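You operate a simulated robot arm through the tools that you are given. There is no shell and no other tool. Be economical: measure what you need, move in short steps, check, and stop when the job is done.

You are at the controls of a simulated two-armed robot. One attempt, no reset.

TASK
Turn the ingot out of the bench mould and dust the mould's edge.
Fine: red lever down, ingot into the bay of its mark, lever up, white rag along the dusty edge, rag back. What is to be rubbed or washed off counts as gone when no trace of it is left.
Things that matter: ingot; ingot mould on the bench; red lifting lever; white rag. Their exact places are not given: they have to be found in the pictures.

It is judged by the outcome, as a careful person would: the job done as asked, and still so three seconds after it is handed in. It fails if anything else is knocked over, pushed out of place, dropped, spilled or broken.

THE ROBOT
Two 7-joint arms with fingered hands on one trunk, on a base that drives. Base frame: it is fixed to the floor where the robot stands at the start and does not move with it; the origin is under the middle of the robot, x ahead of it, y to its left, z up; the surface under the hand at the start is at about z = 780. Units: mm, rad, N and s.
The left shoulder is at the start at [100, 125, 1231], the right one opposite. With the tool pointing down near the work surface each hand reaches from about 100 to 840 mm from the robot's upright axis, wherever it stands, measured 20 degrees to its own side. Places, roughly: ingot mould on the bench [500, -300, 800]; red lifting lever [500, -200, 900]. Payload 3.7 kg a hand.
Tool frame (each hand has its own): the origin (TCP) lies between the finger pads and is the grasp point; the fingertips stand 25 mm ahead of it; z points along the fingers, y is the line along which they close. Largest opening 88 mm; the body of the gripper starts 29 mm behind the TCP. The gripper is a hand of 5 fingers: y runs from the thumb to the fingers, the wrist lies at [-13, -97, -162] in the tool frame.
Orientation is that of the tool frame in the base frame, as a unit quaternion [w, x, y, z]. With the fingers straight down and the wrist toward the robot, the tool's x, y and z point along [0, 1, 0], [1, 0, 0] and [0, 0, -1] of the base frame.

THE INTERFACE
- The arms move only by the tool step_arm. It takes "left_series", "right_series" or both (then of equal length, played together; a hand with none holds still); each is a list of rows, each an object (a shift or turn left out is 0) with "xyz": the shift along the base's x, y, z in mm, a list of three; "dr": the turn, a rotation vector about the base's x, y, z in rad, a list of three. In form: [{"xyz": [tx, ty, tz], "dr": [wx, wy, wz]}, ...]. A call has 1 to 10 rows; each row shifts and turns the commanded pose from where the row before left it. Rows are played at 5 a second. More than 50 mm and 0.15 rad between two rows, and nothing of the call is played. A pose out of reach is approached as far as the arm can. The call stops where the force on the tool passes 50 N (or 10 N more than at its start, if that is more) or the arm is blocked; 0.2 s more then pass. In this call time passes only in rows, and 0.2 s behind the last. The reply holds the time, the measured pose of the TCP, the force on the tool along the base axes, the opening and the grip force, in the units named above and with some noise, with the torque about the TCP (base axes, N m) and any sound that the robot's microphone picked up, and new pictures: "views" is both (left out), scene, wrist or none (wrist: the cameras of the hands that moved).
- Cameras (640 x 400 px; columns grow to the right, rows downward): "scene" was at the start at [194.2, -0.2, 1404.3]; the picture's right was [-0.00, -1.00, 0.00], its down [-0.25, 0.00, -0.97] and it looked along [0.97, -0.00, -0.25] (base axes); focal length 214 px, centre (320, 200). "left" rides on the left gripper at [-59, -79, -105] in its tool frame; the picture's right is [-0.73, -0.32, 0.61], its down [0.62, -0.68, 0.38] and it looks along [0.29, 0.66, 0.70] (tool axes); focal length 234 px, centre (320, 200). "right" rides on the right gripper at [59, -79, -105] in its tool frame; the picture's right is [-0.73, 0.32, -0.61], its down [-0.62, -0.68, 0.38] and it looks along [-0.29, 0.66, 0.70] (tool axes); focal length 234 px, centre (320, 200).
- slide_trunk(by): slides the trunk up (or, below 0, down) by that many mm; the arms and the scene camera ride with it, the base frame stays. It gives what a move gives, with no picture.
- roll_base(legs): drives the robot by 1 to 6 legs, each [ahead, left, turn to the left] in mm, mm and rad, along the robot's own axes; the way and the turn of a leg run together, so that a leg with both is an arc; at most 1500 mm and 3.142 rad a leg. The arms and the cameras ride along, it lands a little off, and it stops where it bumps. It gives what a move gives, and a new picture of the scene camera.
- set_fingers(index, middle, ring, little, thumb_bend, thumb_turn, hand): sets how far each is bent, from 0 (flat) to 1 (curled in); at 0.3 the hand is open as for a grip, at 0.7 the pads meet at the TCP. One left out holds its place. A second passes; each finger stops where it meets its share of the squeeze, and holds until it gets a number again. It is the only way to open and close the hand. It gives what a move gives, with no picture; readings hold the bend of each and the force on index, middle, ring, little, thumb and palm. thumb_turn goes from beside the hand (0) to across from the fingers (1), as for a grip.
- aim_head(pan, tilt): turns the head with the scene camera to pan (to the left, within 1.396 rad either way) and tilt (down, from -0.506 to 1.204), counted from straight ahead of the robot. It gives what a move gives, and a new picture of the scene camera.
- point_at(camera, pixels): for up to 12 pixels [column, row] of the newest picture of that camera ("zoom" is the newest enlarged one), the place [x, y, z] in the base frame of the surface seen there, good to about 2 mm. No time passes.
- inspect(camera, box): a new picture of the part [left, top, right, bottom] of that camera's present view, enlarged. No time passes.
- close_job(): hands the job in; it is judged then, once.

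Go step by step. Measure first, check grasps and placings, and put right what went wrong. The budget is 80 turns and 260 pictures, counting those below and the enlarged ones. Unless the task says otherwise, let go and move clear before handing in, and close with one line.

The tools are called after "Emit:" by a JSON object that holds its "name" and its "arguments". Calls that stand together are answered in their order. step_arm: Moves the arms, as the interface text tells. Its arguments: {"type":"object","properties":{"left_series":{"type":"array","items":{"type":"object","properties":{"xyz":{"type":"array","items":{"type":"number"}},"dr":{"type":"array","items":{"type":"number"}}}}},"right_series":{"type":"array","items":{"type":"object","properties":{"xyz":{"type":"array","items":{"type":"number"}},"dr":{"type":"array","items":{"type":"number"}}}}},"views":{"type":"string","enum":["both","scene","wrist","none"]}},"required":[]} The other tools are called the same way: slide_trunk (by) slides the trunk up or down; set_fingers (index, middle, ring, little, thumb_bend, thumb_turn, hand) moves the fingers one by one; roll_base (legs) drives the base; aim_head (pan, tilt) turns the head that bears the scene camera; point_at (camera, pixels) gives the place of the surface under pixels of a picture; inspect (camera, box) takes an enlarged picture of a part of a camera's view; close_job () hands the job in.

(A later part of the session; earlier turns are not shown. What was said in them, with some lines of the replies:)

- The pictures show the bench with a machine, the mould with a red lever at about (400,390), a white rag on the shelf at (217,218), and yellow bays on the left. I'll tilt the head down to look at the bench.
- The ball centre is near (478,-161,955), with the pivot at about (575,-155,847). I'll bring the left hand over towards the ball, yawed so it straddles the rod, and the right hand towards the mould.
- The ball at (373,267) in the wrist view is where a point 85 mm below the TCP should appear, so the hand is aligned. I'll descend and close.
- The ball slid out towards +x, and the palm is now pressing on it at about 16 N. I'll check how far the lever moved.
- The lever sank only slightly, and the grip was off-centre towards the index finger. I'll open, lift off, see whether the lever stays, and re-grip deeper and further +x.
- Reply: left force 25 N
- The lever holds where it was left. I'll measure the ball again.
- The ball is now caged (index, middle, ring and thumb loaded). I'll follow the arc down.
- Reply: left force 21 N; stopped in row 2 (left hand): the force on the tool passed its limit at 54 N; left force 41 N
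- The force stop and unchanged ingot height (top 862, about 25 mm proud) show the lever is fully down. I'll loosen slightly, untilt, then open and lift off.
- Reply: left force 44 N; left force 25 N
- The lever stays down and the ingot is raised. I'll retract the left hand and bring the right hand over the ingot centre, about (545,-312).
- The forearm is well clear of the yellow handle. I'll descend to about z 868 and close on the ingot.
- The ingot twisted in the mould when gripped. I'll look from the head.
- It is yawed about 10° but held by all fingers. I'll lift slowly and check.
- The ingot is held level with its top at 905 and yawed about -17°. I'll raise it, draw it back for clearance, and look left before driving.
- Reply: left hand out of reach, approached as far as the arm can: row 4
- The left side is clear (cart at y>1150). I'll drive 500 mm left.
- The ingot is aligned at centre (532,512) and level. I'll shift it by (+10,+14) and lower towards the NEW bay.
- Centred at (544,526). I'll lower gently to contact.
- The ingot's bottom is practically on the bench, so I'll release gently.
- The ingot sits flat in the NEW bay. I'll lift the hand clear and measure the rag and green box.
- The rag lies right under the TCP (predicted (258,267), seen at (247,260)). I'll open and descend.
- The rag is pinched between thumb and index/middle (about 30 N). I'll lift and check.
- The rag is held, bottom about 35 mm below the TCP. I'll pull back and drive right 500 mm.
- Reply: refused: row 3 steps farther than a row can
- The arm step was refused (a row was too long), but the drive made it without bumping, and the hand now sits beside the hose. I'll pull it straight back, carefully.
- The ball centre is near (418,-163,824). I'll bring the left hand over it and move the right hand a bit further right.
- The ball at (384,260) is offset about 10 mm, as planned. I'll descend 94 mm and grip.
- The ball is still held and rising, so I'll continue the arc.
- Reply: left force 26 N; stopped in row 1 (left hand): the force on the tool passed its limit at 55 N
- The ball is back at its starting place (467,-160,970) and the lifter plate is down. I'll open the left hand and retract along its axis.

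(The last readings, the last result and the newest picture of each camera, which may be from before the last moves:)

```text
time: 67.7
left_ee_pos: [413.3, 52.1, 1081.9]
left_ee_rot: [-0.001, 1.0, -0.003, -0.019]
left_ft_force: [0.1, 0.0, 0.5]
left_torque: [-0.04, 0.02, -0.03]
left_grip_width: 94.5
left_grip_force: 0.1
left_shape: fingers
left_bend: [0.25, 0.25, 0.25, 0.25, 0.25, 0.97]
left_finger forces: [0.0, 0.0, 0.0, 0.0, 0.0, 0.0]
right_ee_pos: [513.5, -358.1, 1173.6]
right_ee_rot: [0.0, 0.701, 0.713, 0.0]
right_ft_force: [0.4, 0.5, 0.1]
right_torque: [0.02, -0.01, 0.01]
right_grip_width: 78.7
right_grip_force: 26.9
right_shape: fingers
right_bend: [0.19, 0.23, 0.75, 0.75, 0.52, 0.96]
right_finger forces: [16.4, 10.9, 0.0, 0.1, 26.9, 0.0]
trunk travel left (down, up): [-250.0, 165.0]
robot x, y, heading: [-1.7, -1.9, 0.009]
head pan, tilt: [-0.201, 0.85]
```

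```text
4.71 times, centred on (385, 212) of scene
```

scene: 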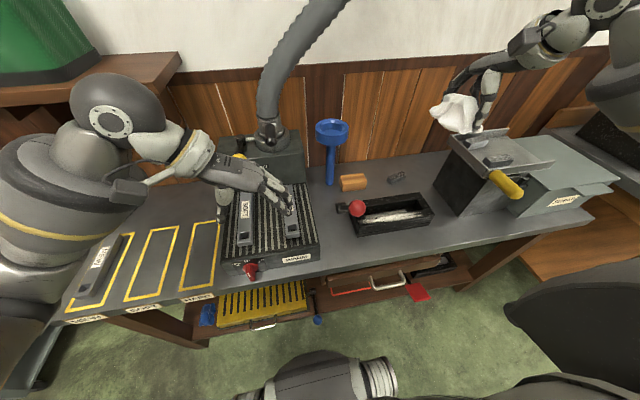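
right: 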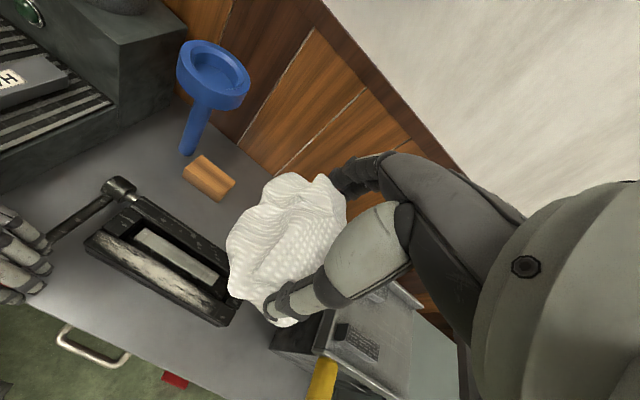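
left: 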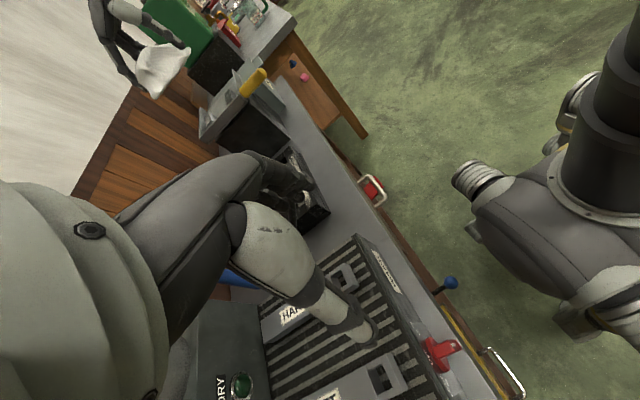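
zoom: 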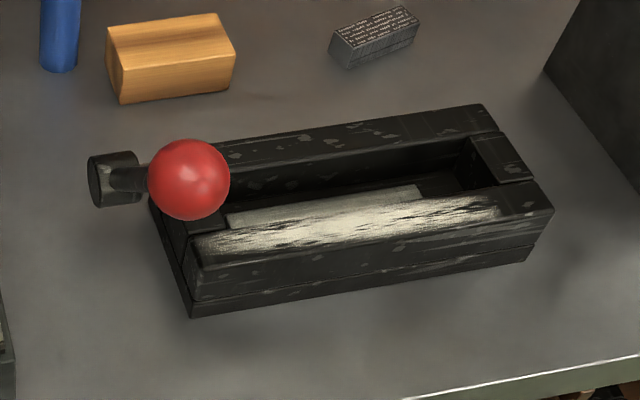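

The lever is up. Now I'll measure the dusty rail profile.

Emit:
{"name": "point_at", "arguments": {"camera": "zoom", "pixels": [[350, 212], [350, 220], [350, 228], [350, 236], [350, 244], [350, 255], [350, 275], [200, 240], [505, 210], [205, 255], [490, 195], [545, 195]]}}

Emit:
{"name": "point_at", "arguments": {"camera": "left", "pixels": [[160, 55], [140, 80], [185, 50], [165, 90], [150, 95], [135, 45]]}}

Emit:
{"name": "inspect", "arguments": {"camera": "left", "box": [90, 0, 250, 110]}}

```text
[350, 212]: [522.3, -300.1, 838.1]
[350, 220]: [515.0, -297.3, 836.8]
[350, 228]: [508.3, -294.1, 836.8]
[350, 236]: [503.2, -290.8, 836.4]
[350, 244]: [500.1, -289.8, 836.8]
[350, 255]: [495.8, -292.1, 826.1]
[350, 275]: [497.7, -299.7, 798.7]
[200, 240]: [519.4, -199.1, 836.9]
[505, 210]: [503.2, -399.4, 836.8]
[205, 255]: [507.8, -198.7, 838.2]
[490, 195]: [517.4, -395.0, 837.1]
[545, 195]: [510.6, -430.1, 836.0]
```

```text
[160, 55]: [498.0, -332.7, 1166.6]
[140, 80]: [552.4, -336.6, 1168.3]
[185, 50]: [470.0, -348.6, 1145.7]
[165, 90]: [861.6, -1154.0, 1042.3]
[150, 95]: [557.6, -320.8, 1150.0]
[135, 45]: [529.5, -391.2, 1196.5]
```

```text
3.64 times, centred on (170, 55) of left
```

zoom: 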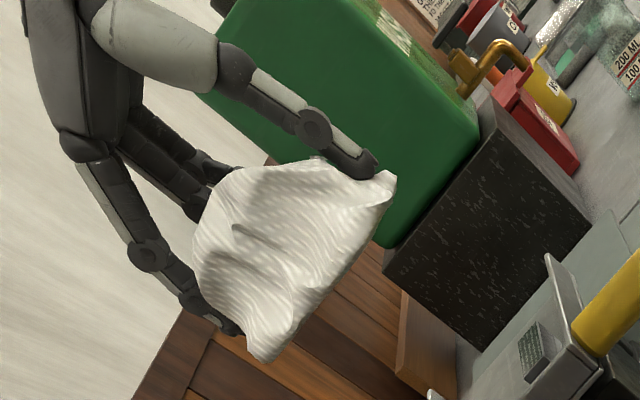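

The rail top is flat at z 837, x 497–523, with dust over y -200..-405. I'll bring the rag over the lever-side end with the hand yawed +0.4 to keep its camera clear of the ball.

Emit:
{"name": "step_arm", "arguments": {"right_series": [{"xyz": [0, 12, -35], "dr": [0, 0, 0.06]}, {"xyz": [0, 12, -35], "dr": [0, 0, 0.06]}, {"xyz": [0, 12, -35], "dr": [0, 0, 0.06]}, {"xyz": [0, 12, -35], "dr": [0, 0, 0.06]}, {"xyz": [0, 12, -35], "dr": [0, 0, 0.06]}, {"xyz": [0, 12, -35], "dr": [0, 0, 0.06]}, {"xyz": [0, 12, -35], "dr": [0, 0, 0.04]}], "views": "both"}}

Emit:
{"name": "inspect", "arguments": {"camera": "scene", "box": [325, 150, 465, 250]}}

```text
time: 69.3
left_ee_pos: [415.8, 51.6, 1081.8]
left_ee_rot: [-0.001, 1.0, -0.004, -0.021]
left_ft_force: [0.1, 0.2, 0.4]
left_torque: [-0.02, -0.02, -0.01]
left_grip_width: 94.2
left_grip_force: 0.0
left_shape: fingers
left_bend: [0.25, 0.25, 0.25, 0.25, 0.25, 0.97]
left_finger forces: [0.1, 0.0, 0.0, 0.0, 0.0, 0.0]
right_ee_pos: [515.4, -271.6, 926.4]
right_ee_rot: [-0.001, 0.545, 0.838, -0.001]
right_ft_force: [0.0, -1.3, -1.4]
right_torque: [0.01, 0.0, 0.04]
right_grip_width: 78.6
right_grip_force: 26.3
right_shape: fingers
right_bend: [0.19, 0.23, 0.75, 0.75, 0.52, 0.96]
right_finger forces: [16.0, 10.7, 0.0, 0.0, 26.3, 0.0]
trunk travel left (down, up): [-250.0, 165.0]
robot x, y, heading: [1.7, -0.6, 0.007]
head pan, tilt: [-0.201, 0.85]
```

scene: 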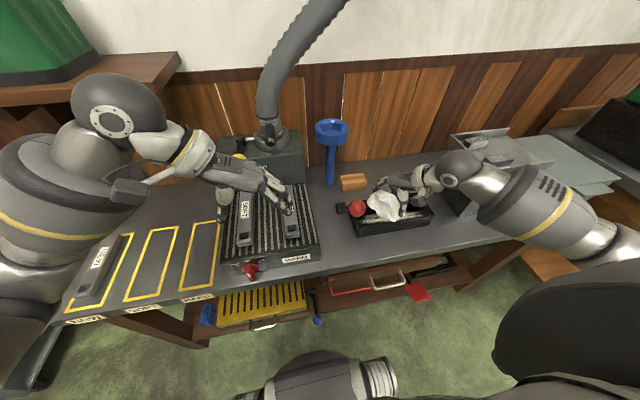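
right: 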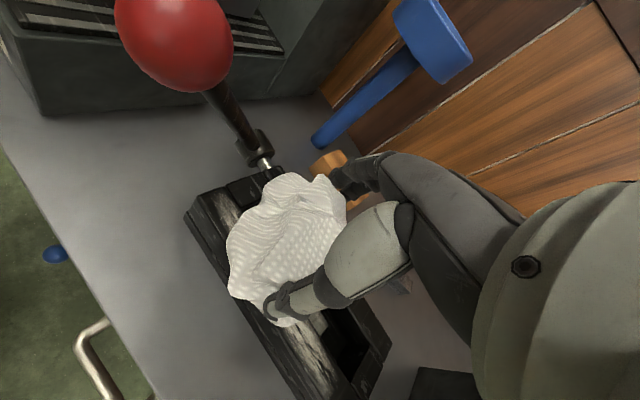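

```text
4.00 times, centred on (395, 200) of scene
```

zoom: 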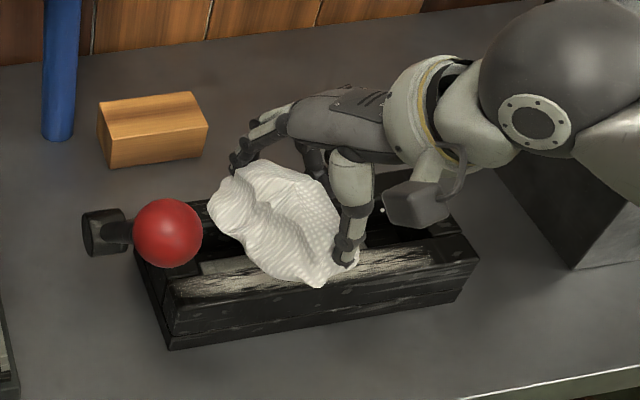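

Emit:
{"name": "step_arm", "arguments": {"right_series": [{"xyz": [-1, 0, -30]}, {"xyz": [-1, 10, -12]}, {"xyz": [0, 10, -6]}], "views": "wrist"}}

Emit:
{"name": "inspect", "arguments": {"camera": "scene", "box": [325, 170, 445, 255]}}

```text
time: 70.1
left_ee_pos: [415.3, 52.0, 1082.0]
left_ee_rot: [-0.002, 1.0, -0.002, -0.02]
left_ft_force: [0.5, 0.4, 0.0]
left_torque: [0.01, -0.05, 0.03]
left_grip_width: 93.8
left_grip_force: 0.1
left_shape: fingers
left_bend: [0.25, 0.25, 0.25, 0.25, 0.25, 0.97]
left_finger forces: [0.0, 0.0, 0.0, 0.0, 0.0, 0.0]
right_ee_pos: [512.3, -255.4, 880.0]
right_ee_rot: [-0.001, 0.546, 0.838, -0.001]
right_ft_force: [-0.8, -0.5, -1.0]
right_torque: [-0.01, 0.03, 0.01]
right_grip_width: 78.3
right_grip_force: 26.5
right_shape: fingers
right_bend: [0.19, 0.23, 0.75, 0.75, 0.52, 0.96]
right_finger forces: [16.0, 10.7, 0.0, 0.0, 26.2, 0.1]
trunk travel left (down, up): [-250.0, 165.0]
robot x, y, heading: [-0.4, 0.1, 0.008]
head pan, tilt: [-0.201, 0.85]
```

right: 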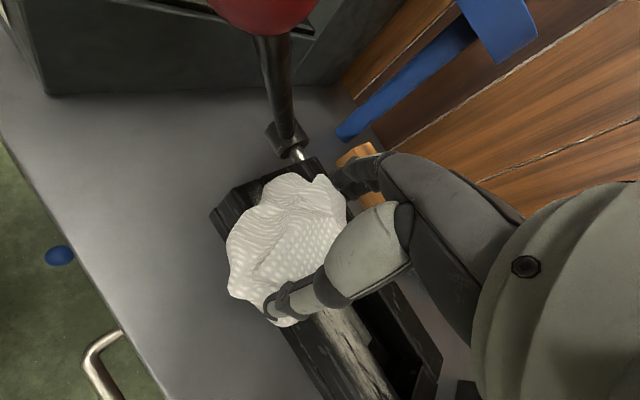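

```text
4.71 times, centred on (385, 212) of scene
```

zoom: 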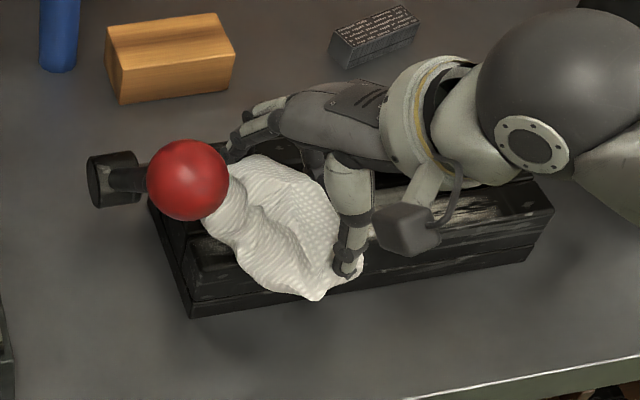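

Dust at the near end already seems to be coming off. I'll press down to light contact and sweep towards -y.

Emit:
{"name": "step_arm", "arguments": {"right_series": [{"xyz": [0, 6, -5]}, {"xyz": [0, 4, -4]}, {"xyz": [0, 0, -3]}], "views": "none"}}

```text
time: 70.9
left_ee_pos: [414.8, 52.1, 1083.5]
left_ee_rot: [-0.001, 1.0, -0.003, -0.018]
left_ft_force: [-0.1, -0.2, 0.6]
left_torque: [0.03, 0.0, 0.04]
left_grip_width: 94.2
left_grip_force: 0.0
left_shape: fingers
left_bend: [0.25, 0.25, 0.25, 0.25, 0.25, 0.97]
left_finger forces: [0.0, 0.0, 0.0, 0.1, 0.0, 0.0]
right_ee_pos: [512.1, -244.7, 871.4]
right_ee_rot: [0.003, 0.547, 0.837, 0.002]
right_ft_force: [-1.9, -4.3, 19.7]
right_torque: [-0.1, 0.35, -0.03]
right_grip_width: 78.7
right_grip_force: 29.3
right_shape: fingers
right_bend: [0.19, 0.23, 0.75, 0.75, 0.52, 0.96]
right_finger forces: [16.4, 9.0, 0.0, 0.1, 32.5, 0.0]
trunk travel left (down, up): [-250.0, 165.0]
robot x, y, heading: [1.9, 4.1, 0.003]
head pan, tilt: [-0.201, 0.85]
```

Emit:
{"name": "step_arm", "arguments": {"right_series": [{"xyz": [0, -8, 1]}, {"xyz": [0, -16, 0]}, {"xyz": [0, -16, 0]}, {"xyz": [0, -16, 0]}, {"xyz": [0, -16, 0]}, {"xyz": [0, -16, 0]}, {"xyz": [0, -16, 0]}, {"xyz": [0, -16, 0]}, {"xyz": [0, -16, 0]}, {"xyz": [0, -16, 0]}], "views": "both"}}

Emit:
{"name": "inspect", "arguments": {"camera": "scene", "box": [325, 170, 465, 255]}}

```text
time: 73.1
left_ee_pos: [413.4, 53.9, 1083.3]
left_ee_rot: [0.0, 1.0, -0.003, -0.019]
left_ft_force: [-0.9, 0.4, 0.4]
left_torque: [0.01, 0.02, -0.01]
left_grip_width: 94.0
left_grip_force: 0.0
left_shape: fingers
left_bend: [0.25, 0.25, 0.25, 0.25, 0.25, 0.97]
left_finger forces: [0.0, 0.1, 0.0, 0.0, 0.0, 0.0]
right_ee_pos: [511.6, -396.1, 871.5]
right_ee_rot: [0.002, 0.545, 0.838, -0.001]
right_ft_force: [-0.1, 10.4, 28.3]
right_torque: [-0.04, 0.37, -0.12]
right_grip_width: 79.0
right_grip_force: 34.0
right_shape: fingers
right_bend: [0.17, 0.23, 0.75, 0.75, 0.55, 0.91]
right_finger forces: [18.3, 12.4, 0.0, 0.1, 36.8, 0.0]
trunk travel left (down, up): [-250.0, 165.0]
robot x, y, heading: [0.4, -3.1, 0.003]
head pan, tilt: [-0.201, 0.85]
```

scene: 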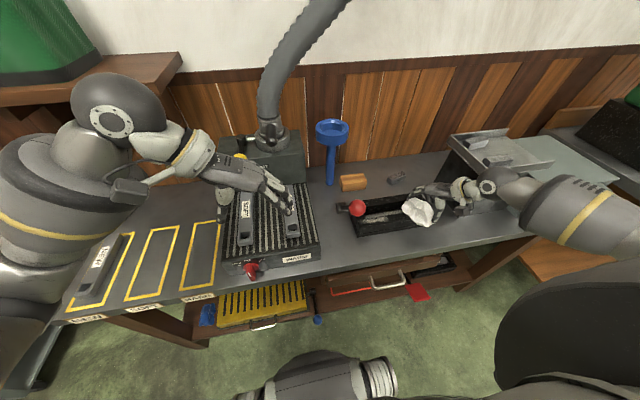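
right: 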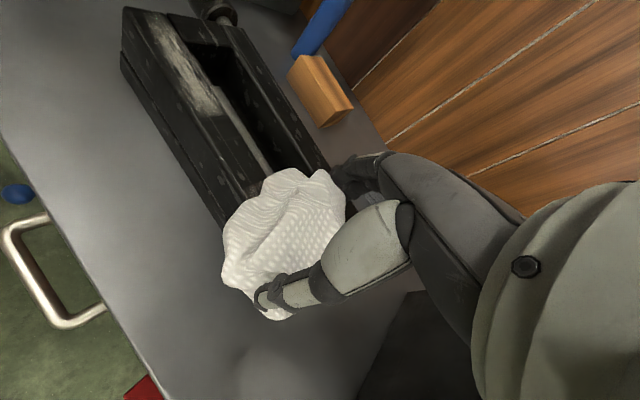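

```text
4.57 times, centred on (395, 212) of scene
```

zoom: 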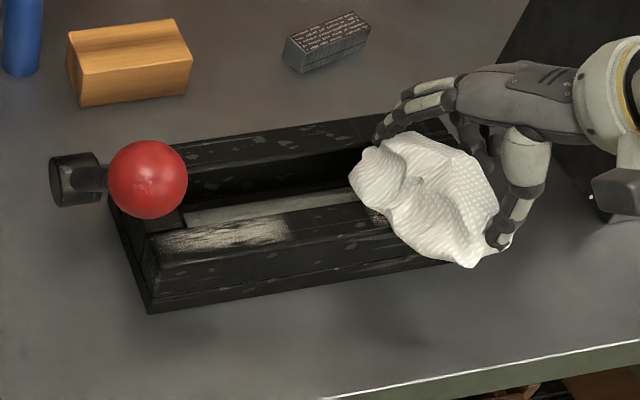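

The middle is clean; dust remains at the left end (150-290,235) and a trace at (378,215). I'll sweep back along the edge.

Emit:
{"name": "step_arm", "arguments": {"right_series": [{"xyz": [0, -10, 0]}, {"xyz": [0, 18, 0]}, {"xyz": [0, 18, 0]}, {"xyz": [0, 18, 0]}, {"xyz": [0, 18, 0]}, {"xyz": [0, 18, 0]}, {"xyz": [0, 18, 0]}, {"xyz": [0, 18, 0]}, {"xyz": [0, 18, 0]}, {"xyz": [0, 18, 0]}], "views": "both"}}

Emit:
{"name": "inspect", "arguments": {"camera": "scene", "box": [325, 170, 465, 255]}}

```text
time: 75.3
left_ee_pos: [415.1, 52.1, 1081.6]
left_ee_rot: [0.0, 1.0, -0.002, -0.019]
left_ft_force: [0.2, -0.3, 0.3]
left_torque: [0.05, -0.03, -0.03]
left_grip_width: 94.5
left_grip_force: 0.2
left_shape: fingers
left_bend: [0.25, 0.25, 0.25, 0.25, 0.25, 0.97]
left_finger forces: [0.1, 0.0, 0.0, 0.0, 0.1, 0.1]
right_ee_pos: [511.8, -243.7, 871.6]
right_ee_rot: [0.0, 0.547, 0.837, 0.001]
right_ft_force: [1.1, -8.6, 21.0]
right_torque: [0.05, 0.2, 0.12]
right_grip_width: 78.9
right_grip_force: 29.8
right_shape: fingers
right_bend: [0.18, 0.23, 0.75, 0.75, 0.54, 0.98]
right_finger forces: [15.3, 11.4, 0.0, 0.1, 33.3, 0.1]
trunk travel left (down, up): [-250.0, 165.0]
robot x, y, heading: [3.2, -0.2, 0.006]
head pan, tilt: [-0.201, 0.85]
```

scene: 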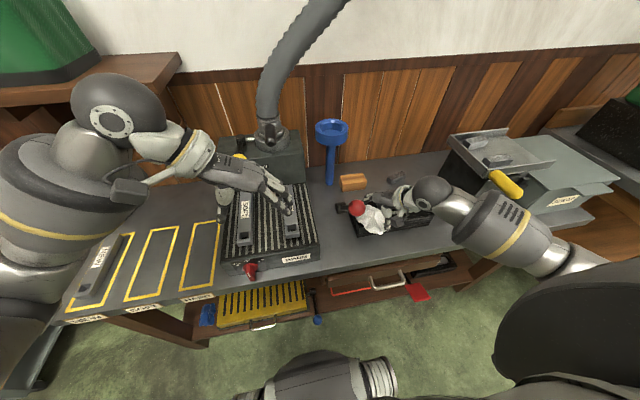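
right: 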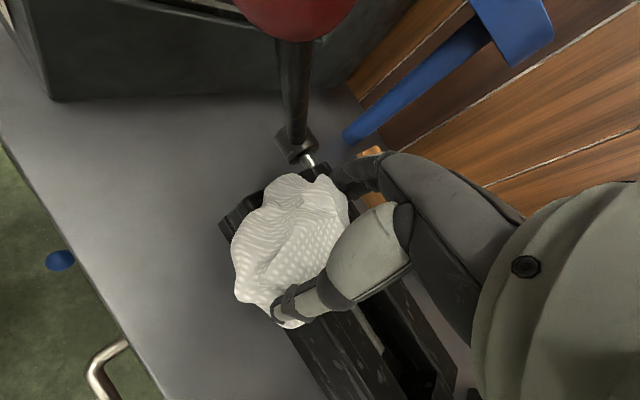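

```text
4.57 times, centred on (395, 212) of scene
```

zoom: 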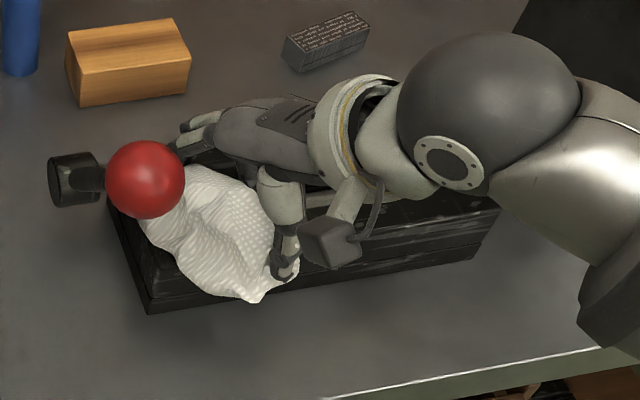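

Emit:
{"name": "step_arm", "arguments": {"right_series": [{"xyz": [0, 10, 0]}, {"xyz": [-6, -16, 0]}, {"xyz": [0, -20, 0]}, {"xyz": [0, 18, 0]}, {"xyz": [0, 20, 0]}, {"xyz": [10, -16, 0]}, {"xyz": [0, -20, 0]}, {"xyz": [0, 18, 0]}, {"xyz": [-4, 16, 0]}], "views": "none"}}

Emit:
{"name": "step_arm", "arguments": {"right_series": [{"xyz": [0, -18, 0]}, {"xyz": [0, -18, 0]}, {"xyz": [0, -18, 0]}, {"xyz": [0, -18, 0]}, {"xyz": [0, -18, 0]}, {"xyz": [0, -18, 0]}, {"xyz": [0, -18, 0]}, {"xyz": [0, -18, 0]}, {"xyz": [0, -18, 0]}, {"xyz": [0, -12, 0]}], "views": "none"}}

Emit:
{"name": "step_arm", "arguments": {"right_series": [{"xyz": [0, 0, 25]}, {"xyz": [0, 0, 40]}, {"xyz": [0, 0, 45]}, {"xyz": [-5, 0, 45]}, {"xyz": [-10, 0, 45], "dr": [0, 0, -0.13]}, {"xyz": [-10, 0, 40], "dr": [0, 0, -0.13]}, {"xyz": [0, 0, 30], "dr": [0, 0, -0.14]}], "views": "both"}}

Emit:
{"name": "inspect", "arguments": {"camera": "scene", "box": [340, 180, 440, 250]}}

Emit:
{"name": "inspect", "arguments": {"camera": "right", "box": [0, 100, 300, 400]}}

```text
time: 77.3
left_ee_pos: [414.5, 51.8, 1082.9]
left_ee_rot: [-0.001, 1.0, -0.003, -0.019]
left_ft_force: [0.2, 0.8, -0.3]
left_torque: [0.0, -0.01, 0.02]
left_grip_width: 94.4
left_grip_force: 0.1
left_shape: fingers
left_bend: [0.25, 0.25, 0.25, 0.25, 0.25, 0.97]
left_finger forces: [0.0, 0.1, 0.0, 0.1, 0.0, 0.0]
right_ee_pos: [512.8, -235.9, 871.0]
right_ee_rot: [0.003, 0.547, 0.837, 0.002]
right_ft_force: [2.7, -9.8, 27.4]
right_torque: [-0.05, 0.18, 0.05]
right_grip_width: 79.3
right_grip_force: 32.0
right_shape: fingers
right_bend: [0.18, 0.23, 0.75, 0.75, 0.54, 0.99]
right_finger forces: [16.6, 12.6, 0.0, 0.1, 35.2, 0.0]
trunk travel left (down, up): [-250.0, 165.0]
robot x, y, heading: [-1.5, -2.0, 0.007]
head pan, tilt: [-0.201, 0.85]
```

```text
time: 79.5
left_ee_pos: [414.0, 53.0, 1081.1]
left_ee_rot: [0.0, 1.0, -0.002, -0.019]
left_ft_force: [-0.6, -0.7, -0.1]
left_torque: [0.03, 0.0, -0.04]
left_grip_width: 94.1
left_grip_force: 0.0
left_shape: fingers
left_bend: [0.25, 0.25, 0.25, 0.25, 0.25, 0.97]
left_finger forces: [0.0, 0.0, 0.0, 0.0, 0.1, 0.1]
right_ee_pos: [512.4, -408.1, 871.5]
right_ee_rot: [0.0, 0.546, 0.838, 0.0]
right_ft_force: [-1.0, 8.6, 23.1]
right_torque: [0.06, 0.26, -0.08]
right_grip_width: 79.2
right_grip_force: 30.9
right_shape: fingers
right_bend: [0.17, 0.24, 0.75, 0.75, 0.55, 0.91]
right_finger forces: [16.7, 11.6, 0.0, 0.0, 33.2, 0.1]
trunk travel left (down, up): [-250.0, 165.0]
robot x, y, heading: [0.4, 0.7, 0.006]
head pan, tilt: [-0.201, 0.85]
```

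```text
time: 81.1
left_ee_pos: [415.3, 52.1, 1082.4]
left_ee_rot: [-0.001, 1.0, -0.003, -0.02]
left_ft_force: [0.2, 0.7, 0.3]
left_torque: [-0.01, -0.02, 0.02]
left_grip_width: 94.0
left_grip_force: 0.1
left_shape: fingers
left_bend: [0.25, 0.25, 0.25, 0.25, 0.25, 0.97]
left_finger forces: [0.0, 0.0, 0.0, 0.0, 0.0, 0.0]
right_ee_pos: [486.2, -408.4, 1140.4]
right_ee_rot: [-0.001, 0.702, 0.712, -0.001]
right_ft_force: [-0.4, 0.1, -0.4]
right_torque: [-0.01, 0.0, 0.01]
right_grip_width: 78.3
right_grip_force: 27.9
right_shape: fingers
right_bend: [0.17, 0.23, 0.75, 0.75, 0.54, 0.95]
right_finger forces: [16.6, 11.3, 0.0, 0.0, 28.0, 0.0]
trunk travel left (down, up): [-250.0, 165.0]
robot x, y, heading: [-1.5, -0.6, 0.007]
head pan, tilt: [-0.201, 0.85]
```

scene: 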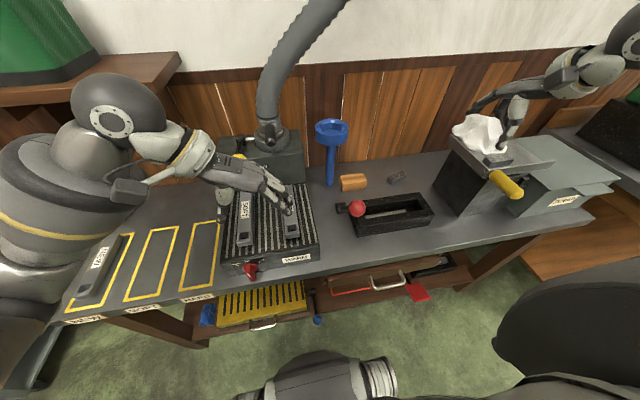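
right: 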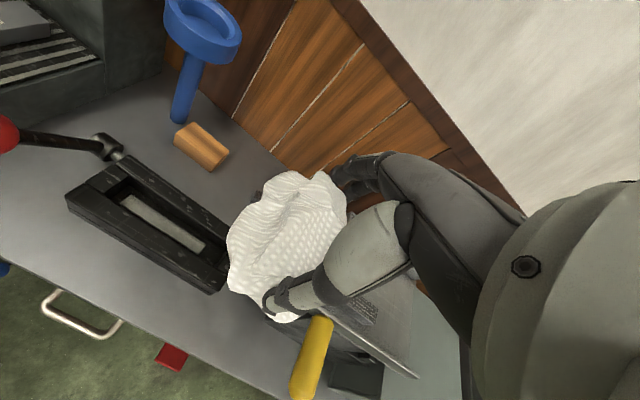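

```text
5.71 times, centred on (390, 215) of scene
```

zoom: 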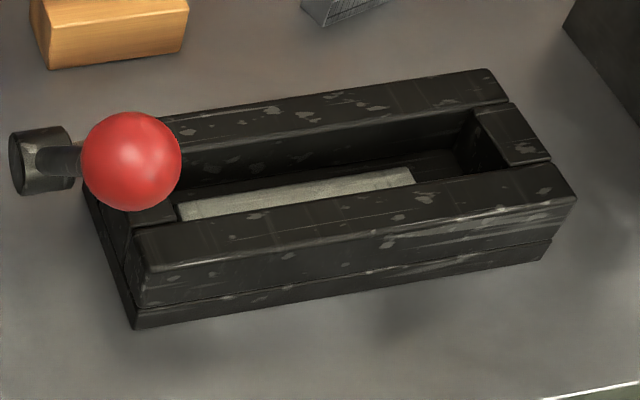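

```text
1.33 times, centred on (150, 250) of right
```

zoom: 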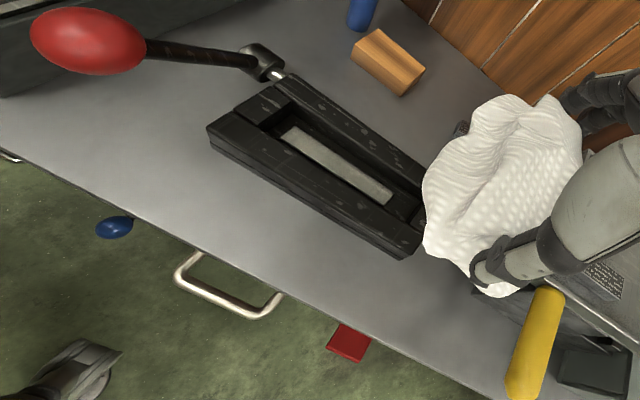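

Emit:
{"name": "inspect", "arguments": {"camera": "scene", "box": [358, 204, 404, 234]}}

Emit:
{"name": "inspect", "arguments": {"camera": "scene", "box": [398, 200, 444, 230]}}

```text
13.33 times, centred on (381, 219) of scene
```

zoom: 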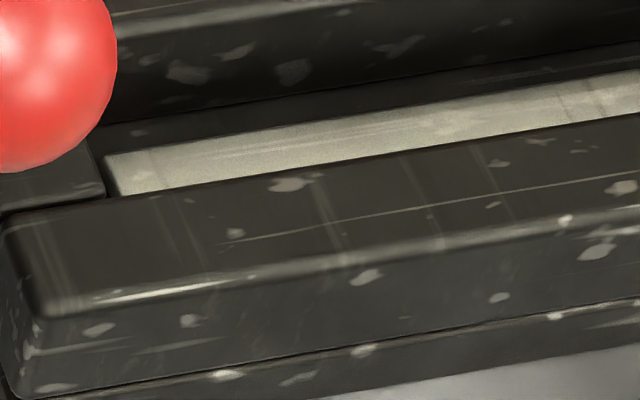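

```text
13.33 times, centred on (421, 215) of scene
```

zoom: 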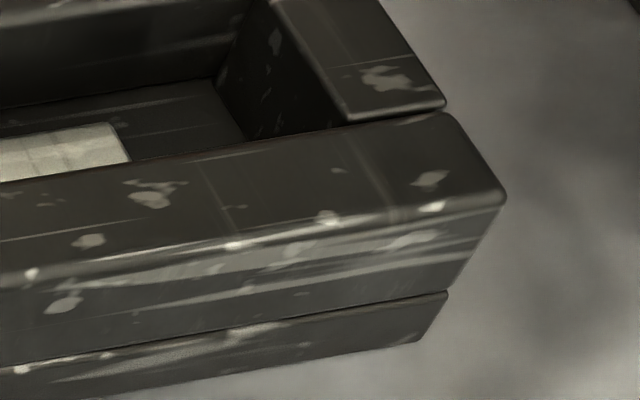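

All dust is gone; only the worn-paint texture common to every rail remains. I'll drive back left to return the rag.

Emit:
{"name": "roll_base", "arguments": {"legs": [[0, 500, 0]]}}

Emit:
{"name": "step_arm", "arguments": {"right_series": [{"xyz": [0, 25, 35]}, {"xyz": [0, 25, 35]}, {"xyz": [0, 30, 35]}, {"xyz": [0, 30, 35]}, {"xyz": [0, 30, 35]}, {"xyz": [0, 27, 20]}], "views": "none"}}

Emit:
{"name": "aim_head", "arguments": {"pan": -0.3, "tilt": 0.5}}

```text
time: 85.9
left_ee_pos: [410.9, 538.5, 1081.7]
left_ee_rot: [-0.001, 1.0, -0.002, -0.02]
left_ft_force: [0.3, -0.3, -0.9]
left_torque: [0.04, 0.02, -0.03]
left_grip_width: 94.0
left_grip_force: 0.0
left_shape: fingers
left_bend: [0.25, 0.25, 0.25, 0.25, 0.25, 0.97]
left_finger forces: [0.0, 0.1, 0.1, 0.0, 0.1, 0.0]
right_ee_pos: [482.2, 79.9, 1140.8]
right_ee_rot: [-0.001, 0.701, 0.713, 0.0]
right_ft_force: [-0.1, -0.3, -0.6]
right_torque: [-0.01, -0.02, 0.03]
right_grip_width: 78.5
right_grip_force: 28.0
right_shape: fingers
right_bend: [0.17, 0.23, 0.75, 0.75, 0.54, 0.95]
right_finger forces: [16.5, 11.2, 0.0, 0.0, 28.0, 0.0]
trunk travel left (down, up): [-250.0, 165.0]
robot x, y, heading: [-3.5, 486.9, 0.006]
head pan, tilt: [-0.201, 0.85]
```

scene: 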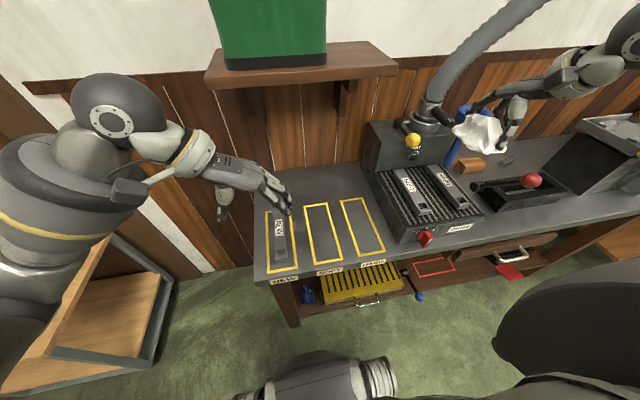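

```text
time: 87.3
left_ee_pos: [411.8, 539.3, 1080.8]
left_ee_rot: [0.0, 1.0, -0.001, -0.02]
left_ft_force: [-0.8, -0.4, 0.1]
left_torque: [-0.02, -0.01, -0.03]
left_grip_width: 94.1
left_grip_force: 0.1
left_shape: fingers
left_bend: [0.25, 0.25, 0.25, 0.25, 0.25, 0.97]
left_finger forces: [0.1, 0.1, 0.1, 0.0, 0.1, 0.0]
right_ee_pos: [481.3, 245.2, 1334.6]
right_ee_rot: [-0.002, 0.701, 0.713, 0.0]
right_ft_force: [-0.4, 0.2, -0.8]
right_torque: [0.02, 0.0, 0.0]
right_grip_width: 78.6
right_grip_force: 27.5
right_shape: fingers
right_bend: [0.17, 0.23, 0.75, 0.75, 0.54, 0.95]
right_finger forces: [16.6, 10.8, 0.1, 0.0, 27.7, 0.1]
trunk travel left (down, up): [-250.0, 165.0]
robot x, y, heading: [-5.0, 485.7, 0.006]
head pan, tilt: [-0.201, 0.85]
```

```text
time: 88.1
left_ee_pos: [411.1, 537.5, 1081.0]
left_ee_rot: [-0.001, 1.0, -0.002, -0.02]
left_ft_force: [-0.2, 0.8, 0.1]
left_torque: [-0.02, 0.02, 0.02]
left_grip_width: 94.3
left_grip_force: 0.0
left_shape: fingers
left_bend: [0.25, 0.25, 0.25, 0.25, 0.25, 0.97]
left_finger forces: [0.0, 0.0, 0.1, 0.0, 0.0, 0.0]
right_ee_pos: [480.3, 243.6, 1334.8]
right_ee_rot: [-0.002, 0.702, 0.712, 0.0]
right_ft_force: [0.6, -0.3, -0.7]
right_torque: [-0.03, 0.01, 0.0]
right_grip_width: 78.7
right_grip_force: 27.7
right_shape: fingers
right_bend: [0.17, 0.23, 0.75, 0.75, 0.54, 0.95]
right_finger forces: [16.5, 10.8, 0.0, 0.1, 27.7, 0.0]
trunk travel left (down, up): [-250.0, 165.0]
robot x, y, heading: [-1.6, 488.8, 0.003]
head pan, tilt: [-0.3, 0.499]
```

scene: 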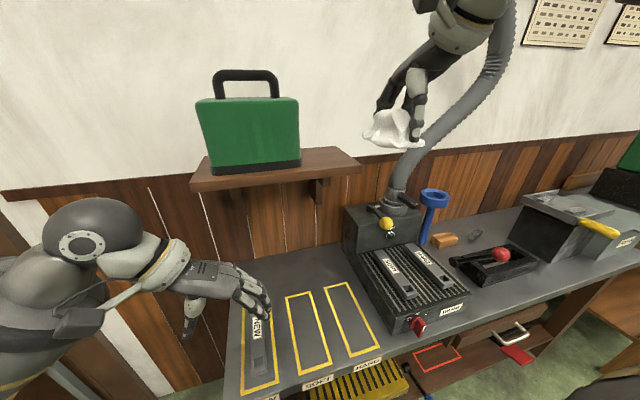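

Emit:
{"name": "step_arm", "arguments": {"right_series": [{"xyz": [39, 3, 0]}, {"xyz": [39, 3, 0]}, {"xyz": [39, 3, 0]}, {"xyz": [39, 3, 0]}, {"xyz": [39, 4, 0]}, {"xyz": [38, 3, 0]}, {"xyz": [0, 0, -35]}, {"xyz": [0, 0, -30]}, {"xyz": [0, 0, -20]}], "views": "both"}}

Emit:
{"name": "inspect", "arguments": {"camera": "scene", "box": [270, 100, 390, 200]}}

```text
time: 90.1
left_ee_pos: [412.1, 539.5, 1081.4]
left_ee_rot: [0.0, 1.0, -0.001, -0.02]
left_ft_force: [0.1, -0.6, -0.1]
left_torque: [-0.01, -0.02, 0.0]
left_grip_width: 94.1
left_grip_force: 0.2
left_shape: fingers
left_bend: [0.25, 0.25, 0.25, 0.25, 0.25, 0.97]
left_finger forces: [0.0, 0.0, 0.0, 0.0, 0.0, 0.0]
right_ee_pos: [715.0, 261.8, 1251.3]
right_ee_rot: [-0.001, 0.701, 0.713, 0.0]
right_ft_force: [-0.5, -0.7, -0.4]
right_torque: [-0.04, -0.03, -0.01]
right_grip_width: 78.6
right_grip_force: 27.4
right_shape: fingers
right_bend: [0.17, 0.23, 0.75, 0.75, 0.55, 0.95]
right_finger forces: [16.5, 10.4, 0.0, 0.0, 27.9, 0.0]
trunk travel left (down, up): [-250.0, 165.0]
robot x, y, heading: [-4.0, 483.4, 0.014]
head pan, tilt: [-0.3, 0.499]
```

scene: 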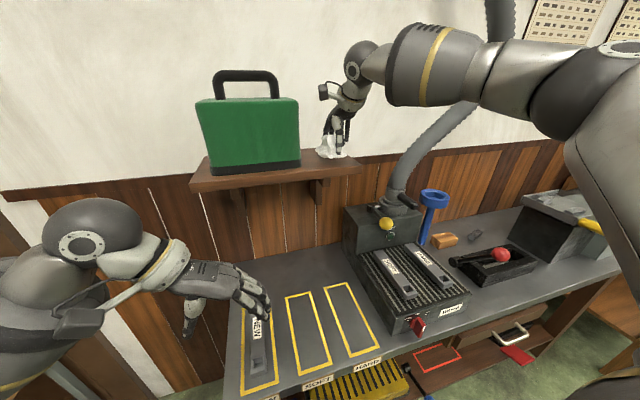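
right: 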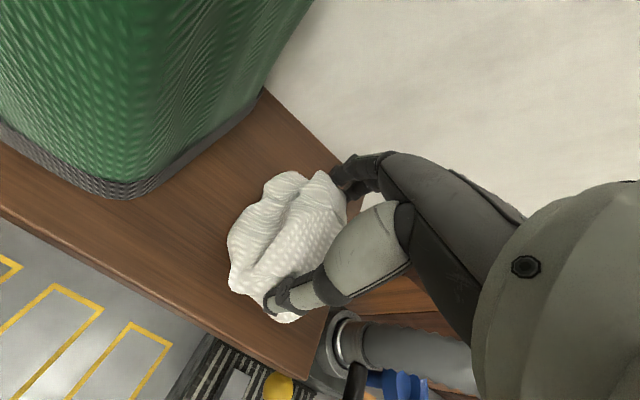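

```text
4.00 times, centred on (330, 150) of scene
```

zoom: 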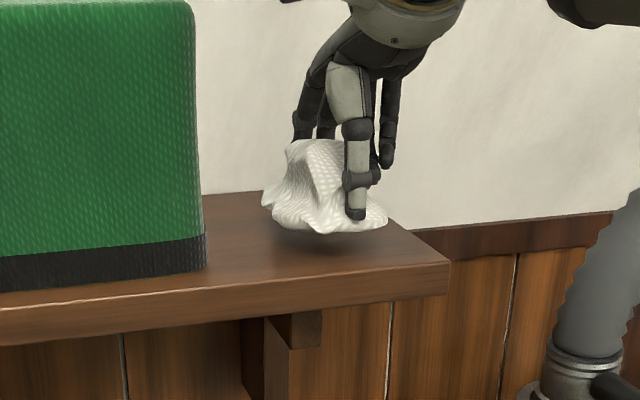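

Emit:
{"name": "step_arm", "arguments": {"right_series": [{"xyz": [0, 2, -8]}, {"xyz": [0, 0, -4]}, {"xyz": [0, 0, -3]}], "views": "none"}}

Emit:
{"name": "set_fingers", "arguments": {"hand": "right", "index": 0.05, "middle": 0.05, "thumb_bend": 0.2}}

Emit:
{"name": "inspect", "arguments": {"camera": "right", "box": [160, 130, 480, 330]}}

```text
time: 90.9
left_ee_pos: [411.0, 538.1, 1082.3]
left_ee_rot: [-0.001, 1.0, -0.002, -0.02]
left_ft_force: [-0.1, 0.3, 0.3]
left_torque: [0.05, 0.0, -0.01]
left_grip_width: 94.3
left_grip_force: 0.1
left_shape: fingers
left_bend: [0.25, 0.25, 0.25, 0.25, 0.25, 0.97]
left_finger forces: [0.0, 0.0, 0.0, 0.1, 0.0, 0.0]
right_ee_pos: [714.7, 265.4, 1234.8]
right_ee_rot: [-0.001, 0.701, 0.713, 0.0]
right_ft_force: [0.1, 0.0, -1.8]
right_torque: [0.03, 0.03, -0.02]
right_grip_width: 78.6
right_grip_force: 27.4
right_shape: fingers
right_bend: [0.17, 0.23, 0.75, 0.75, 0.55, 0.95]
right_finger forces: [16.6, 10.3, 0.0, 0.0, 27.8, 0.0]
trunk travel left (down, up): [-250.0, 165.0]
robot x, y, heading: [-2.8, 488.0, 0.011]
head pan, tilt: [-0.3, 0.499]
```

```text
time: 91.9
left_ee_pos: [411.7, 538.1, 1081.6]
left_ee_rot: [-0.001, 1.0, -0.001, -0.02]
left_ft_force: [-0.4, 0.4, -0.8]
left_torque: [-0.02, -0.01, -0.01]
left_grip_width: 94.1
left_grip_force: 0.0
left_shape: fingers
left_bend: [0.25, 0.25, 0.25, 0.25, 0.25, 0.97]
left_finger forces: [0.0, 0.0, 0.0, 0.1, 0.0, 0.1]
right_ee_pos: [715.0, 264.9, 1235.0]
right_ee_rot: [-0.002, 0.702, 0.713, 0.0]
right_ft_force: [0.4, 0.7, 0.4]
right_torque: [0.0, 0.0, -0.01]
right_grip_width: 119.2
right_grip_force: 0.0
right_shape: fingers
right_bend: [0.05, 0.05, 0.75, 0.75, 0.2, 0.97]
right_finger forces: [0.0, 0.0, 0.1, 0.0, 0.0, 0.0]
trunk travel left (down, up): [-250.0, 165.0]
robot x, y, heading: [-3.6, 484.7, 0.013]
head pan, tilt: [-0.3, 0.499]
```

```text
2.00 times, centred on (320, 230) of right
```

zoom: 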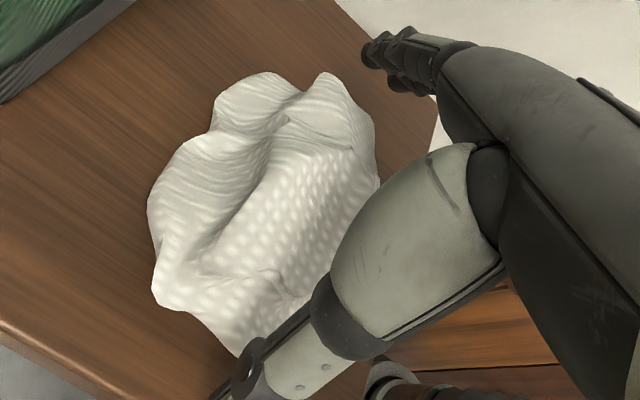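

The rag is released on the shelf. I'll lift straight up and back away.

Emit:
{"name": "step_arm", "arguments": {"right_series": [{"xyz": [0, 0, 20]}, {"xyz": [0, 0, 35]}, {"xyz": [0, 0, 45]}, {"xyz": [-40, -3, 0]}, {"xyz": [-45, -4, 0]}, {"xyz": [-45, -4, 0]}, {"xyz": [-45, -4, 0]}, {"xyz": [-40, -4, 0]}], "views": "scene"}}

Emit:
{"name": "inspect", "arguments": {"camera": "scene", "box": [270, 100, 390, 200]}}

Emit:
{"name": "aim_head", "arguments": {"pan": -0.3, "tilt": 0.8}}

```text
time: 93.7
left_ee_pos: [408.4, 538.5, 1080.4]
left_ee_rot: [-0.002, 1.0, -0.003, -0.019]
left_ft_force: [0.1, 0.1, -0.2]
left_torque: [0.04, -0.02, -0.01]
left_grip_width: 94.1
left_grip_force: 0.1
left_shape: fingers
left_bend: [0.25, 0.25, 0.25, 0.25, 0.25, 0.97]
left_finger forces: [0.0, 0.0, 0.1, 0.1, 0.1, 0.0]
right_ee_pos: [498.9, 240.7, 1334.9]
right_ee_rot: [0.0, 0.701, 0.713, 0.002]
right_ft_force: [0.1, 0.3, -0.3]
right_torque: [-0.02, 0.0, 0.01]
right_grip_width: 119.3
right_grip_force: 0.0
right_shape: fingers
right_bend: [0.05, 0.05, 0.75, 0.75, 0.2, 0.97]
right_finger forces: [0.0, 0.0, 0.1, 0.0, 0.1, 0.0]
right hand out of reach, approached as far as the arm can: row 3
trunk travel left (down, up): [-250.0, 165.0]
robot x, y, heading: [0.7, 486.5, 0.009]
head pan, tilt: [-0.3, 0.499]
```

scene: 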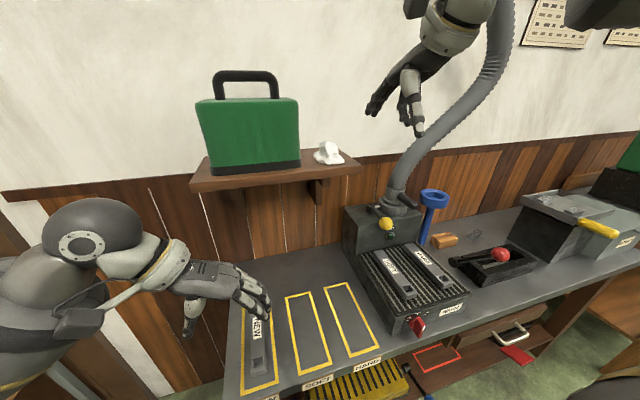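

```text
4.00 times, centred on (330, 150) of scene
```

zoom: 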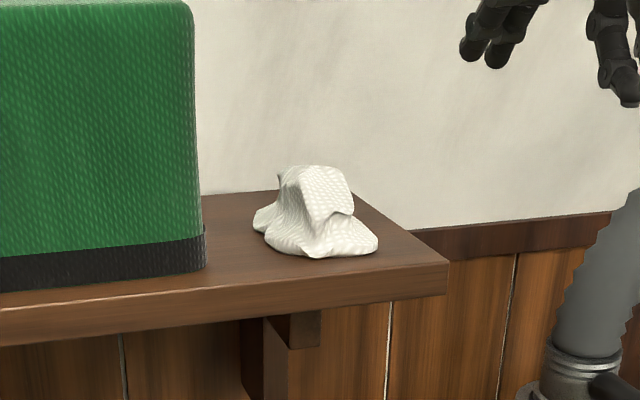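

```text
time: 94.5
left_ee_pos: [411.7, 539.0, 1081.2]
left_ee_rot: [-0.001, 1.0, -0.002, -0.02]
left_ft_force: [-0.7, 0.5, -0.5]
left_torque: [0.01, -0.06, -0.01]
left_grip_width: 94.1
left_grip_force: 0.2
left_shape: fingers
left_bend: [0.25, 0.25, 0.25, 0.25, 0.25, 0.97]
left_finger forces: [0.1, 0.0, 0.1, 0.0, 0.0, 0.0]
right_ee_pos: [500.2, 240.3, 1334.1]
right_ee_rot: [-0.001, 0.701, 0.713, 0.0]
right_ft_force: [-1.0, -0.2, 0.2]
right_torque: [0.01, 0.0, -0.01]
right_grip_width: 119.4
right_grip_force: 0.1
right_shape: fingers
right_bend: [0.05, 0.05, 0.75, 0.75, 0.2, 0.97]
right_finger forces: [0.0, 0.0, 0.0, 0.0, 0.0, 0.1]
trunk travel left (down, up): [-250.0, 165.0]
robot x, y, heading: [-3.9, 485.9, 0.008]
head pan, tilt: [-0.3, 0.799]
```

scene: 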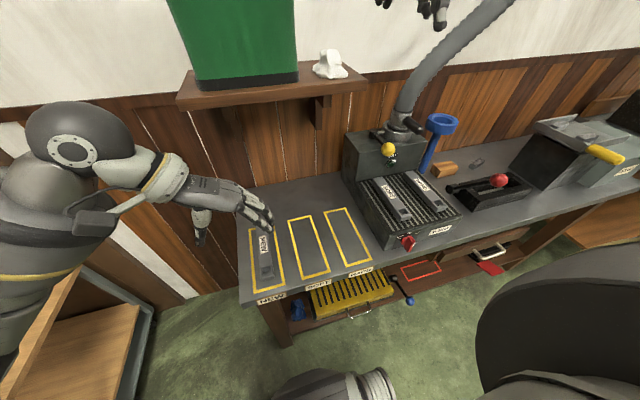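

Emit:
{"name": "inspect", "arguments": {"camera": "scene", "box": [235, 210, 315, 305]}}

Emit:
{"name": "inspect", "arguments": {"camera": "scene", "box": [430, 140, 560, 230]}}

```text
4.21 times, centred on (275, 258) of scene
```

zoom: 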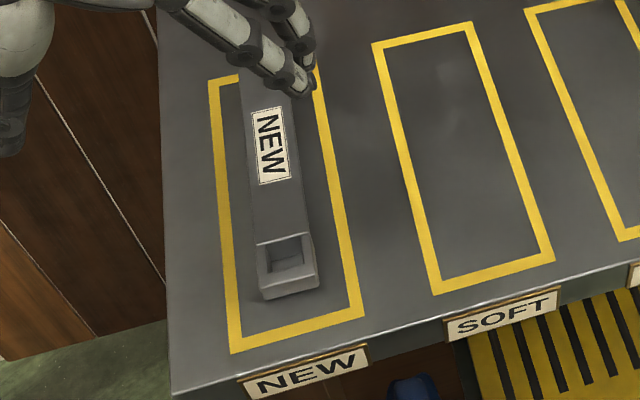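

```text
4.44 times, centred on (495, 185) of scene
```

zoom: 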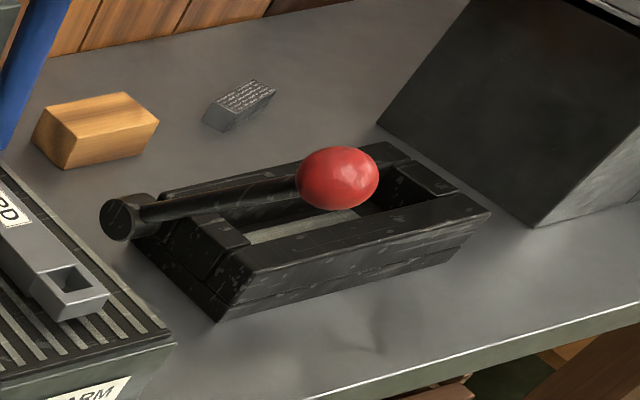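

Emit:
{"name": "step_arm", "arguments": {"left_series": [{"xyz": [-15, 30, 20]}, {"xyz": [-15, 30, 20]}, {"xyz": [0, 40, 0]}], "views": "scene"}}

Emit:
{"name": "inspect", "arguments": {"camera": "scene", "box": [235, 210, 315, 305]}}

Emit:
{"name": "point_at", "arguments": {"camera": "zoom", "pixels": [[285, 285], [285, 292], [265, 262], [308, 255], [243, 85], [288, 75], [265, 80], [265, 70], [290, 330], [335, 250], [222, 120], [315, 75]]}}

```text
time: 95.3
left_ee_pos: [381.3, 641.5, 1123.5]
left_ee_rot: [0.0, 1.0, -0.002, -0.02]
left_ft_force: [0.1, 0.4, -0.5]
left_torque: [-0.07, -0.03, -0.01]
left_grip_width: 94.2
left_grip_force: 0.1
left_shape: fingers
left_bend: [0.25, 0.25, 0.25, 0.25, 0.25, 0.97]
left_finger forces: [0.0, 0.0, 0.0, 0.0, 0.0, 0.0]
right_ee_pos: [499.2, 242.1, 1335.0]
right_ee_rot: [-0.001, 0.701, 0.713, 0.0]
right_ft_force: [-1.1, 0.3, 1.0]
right_torque: [0.0, 0.0, -0.02]
right_grip_width: 119.6
right_grip_force: 0.0
right_shape: fingers
right_bend: [0.05, 0.05, 0.75, 0.75, 0.2, 0.97]
right_finger forces: [0.0, 0.0, 0.1, 0.1, 0.0, 0.1]
trunk travel left (down, up): [-250.0, 165.0]
robot x, y, heading: [-5.1, 486.9, 0.006]
head pan, tilt: [-0.3, 0.799]
```

scene: 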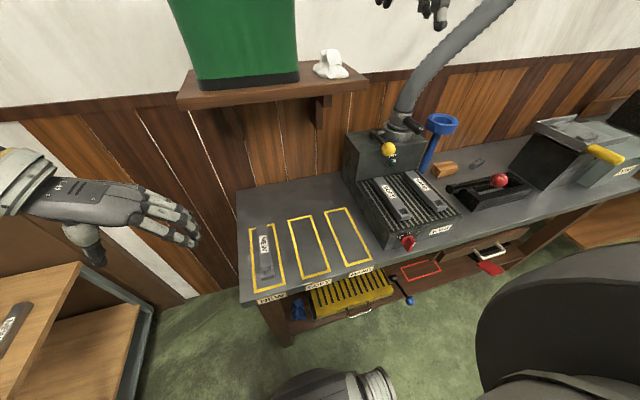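

```text
4.21 times, centred on (275, 258) of scene
```

zoom: 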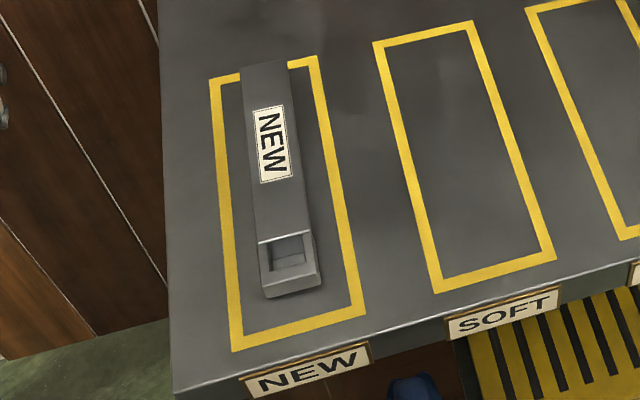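

```text
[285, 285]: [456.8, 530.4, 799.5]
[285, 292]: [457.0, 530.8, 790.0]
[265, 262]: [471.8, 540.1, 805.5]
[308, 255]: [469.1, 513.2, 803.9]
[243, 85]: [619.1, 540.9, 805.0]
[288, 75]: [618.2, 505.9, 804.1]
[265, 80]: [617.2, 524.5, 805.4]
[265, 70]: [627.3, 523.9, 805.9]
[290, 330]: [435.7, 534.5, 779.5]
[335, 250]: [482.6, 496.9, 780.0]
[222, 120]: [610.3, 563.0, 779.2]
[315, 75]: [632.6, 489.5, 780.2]
```

The ingot lies fully inside the NEW bay (x 456–636, y 506–541). The lever is up, the edge is clean, the rag is back on the shelf, and both hands are clear.

Emit:
{"name": "close_job", "arguments": {}}

```text
The job is handed in.
```

The ingot is out of the mould and in the NEW bay, the red lever is up again, no trace of dust shows on the mould's edge, and the rag is back on the shelf. On one drive the arm went past the hanging hose still extended, because a pull-back move had been refused. Nothing bumped and the hose looked unmoved.
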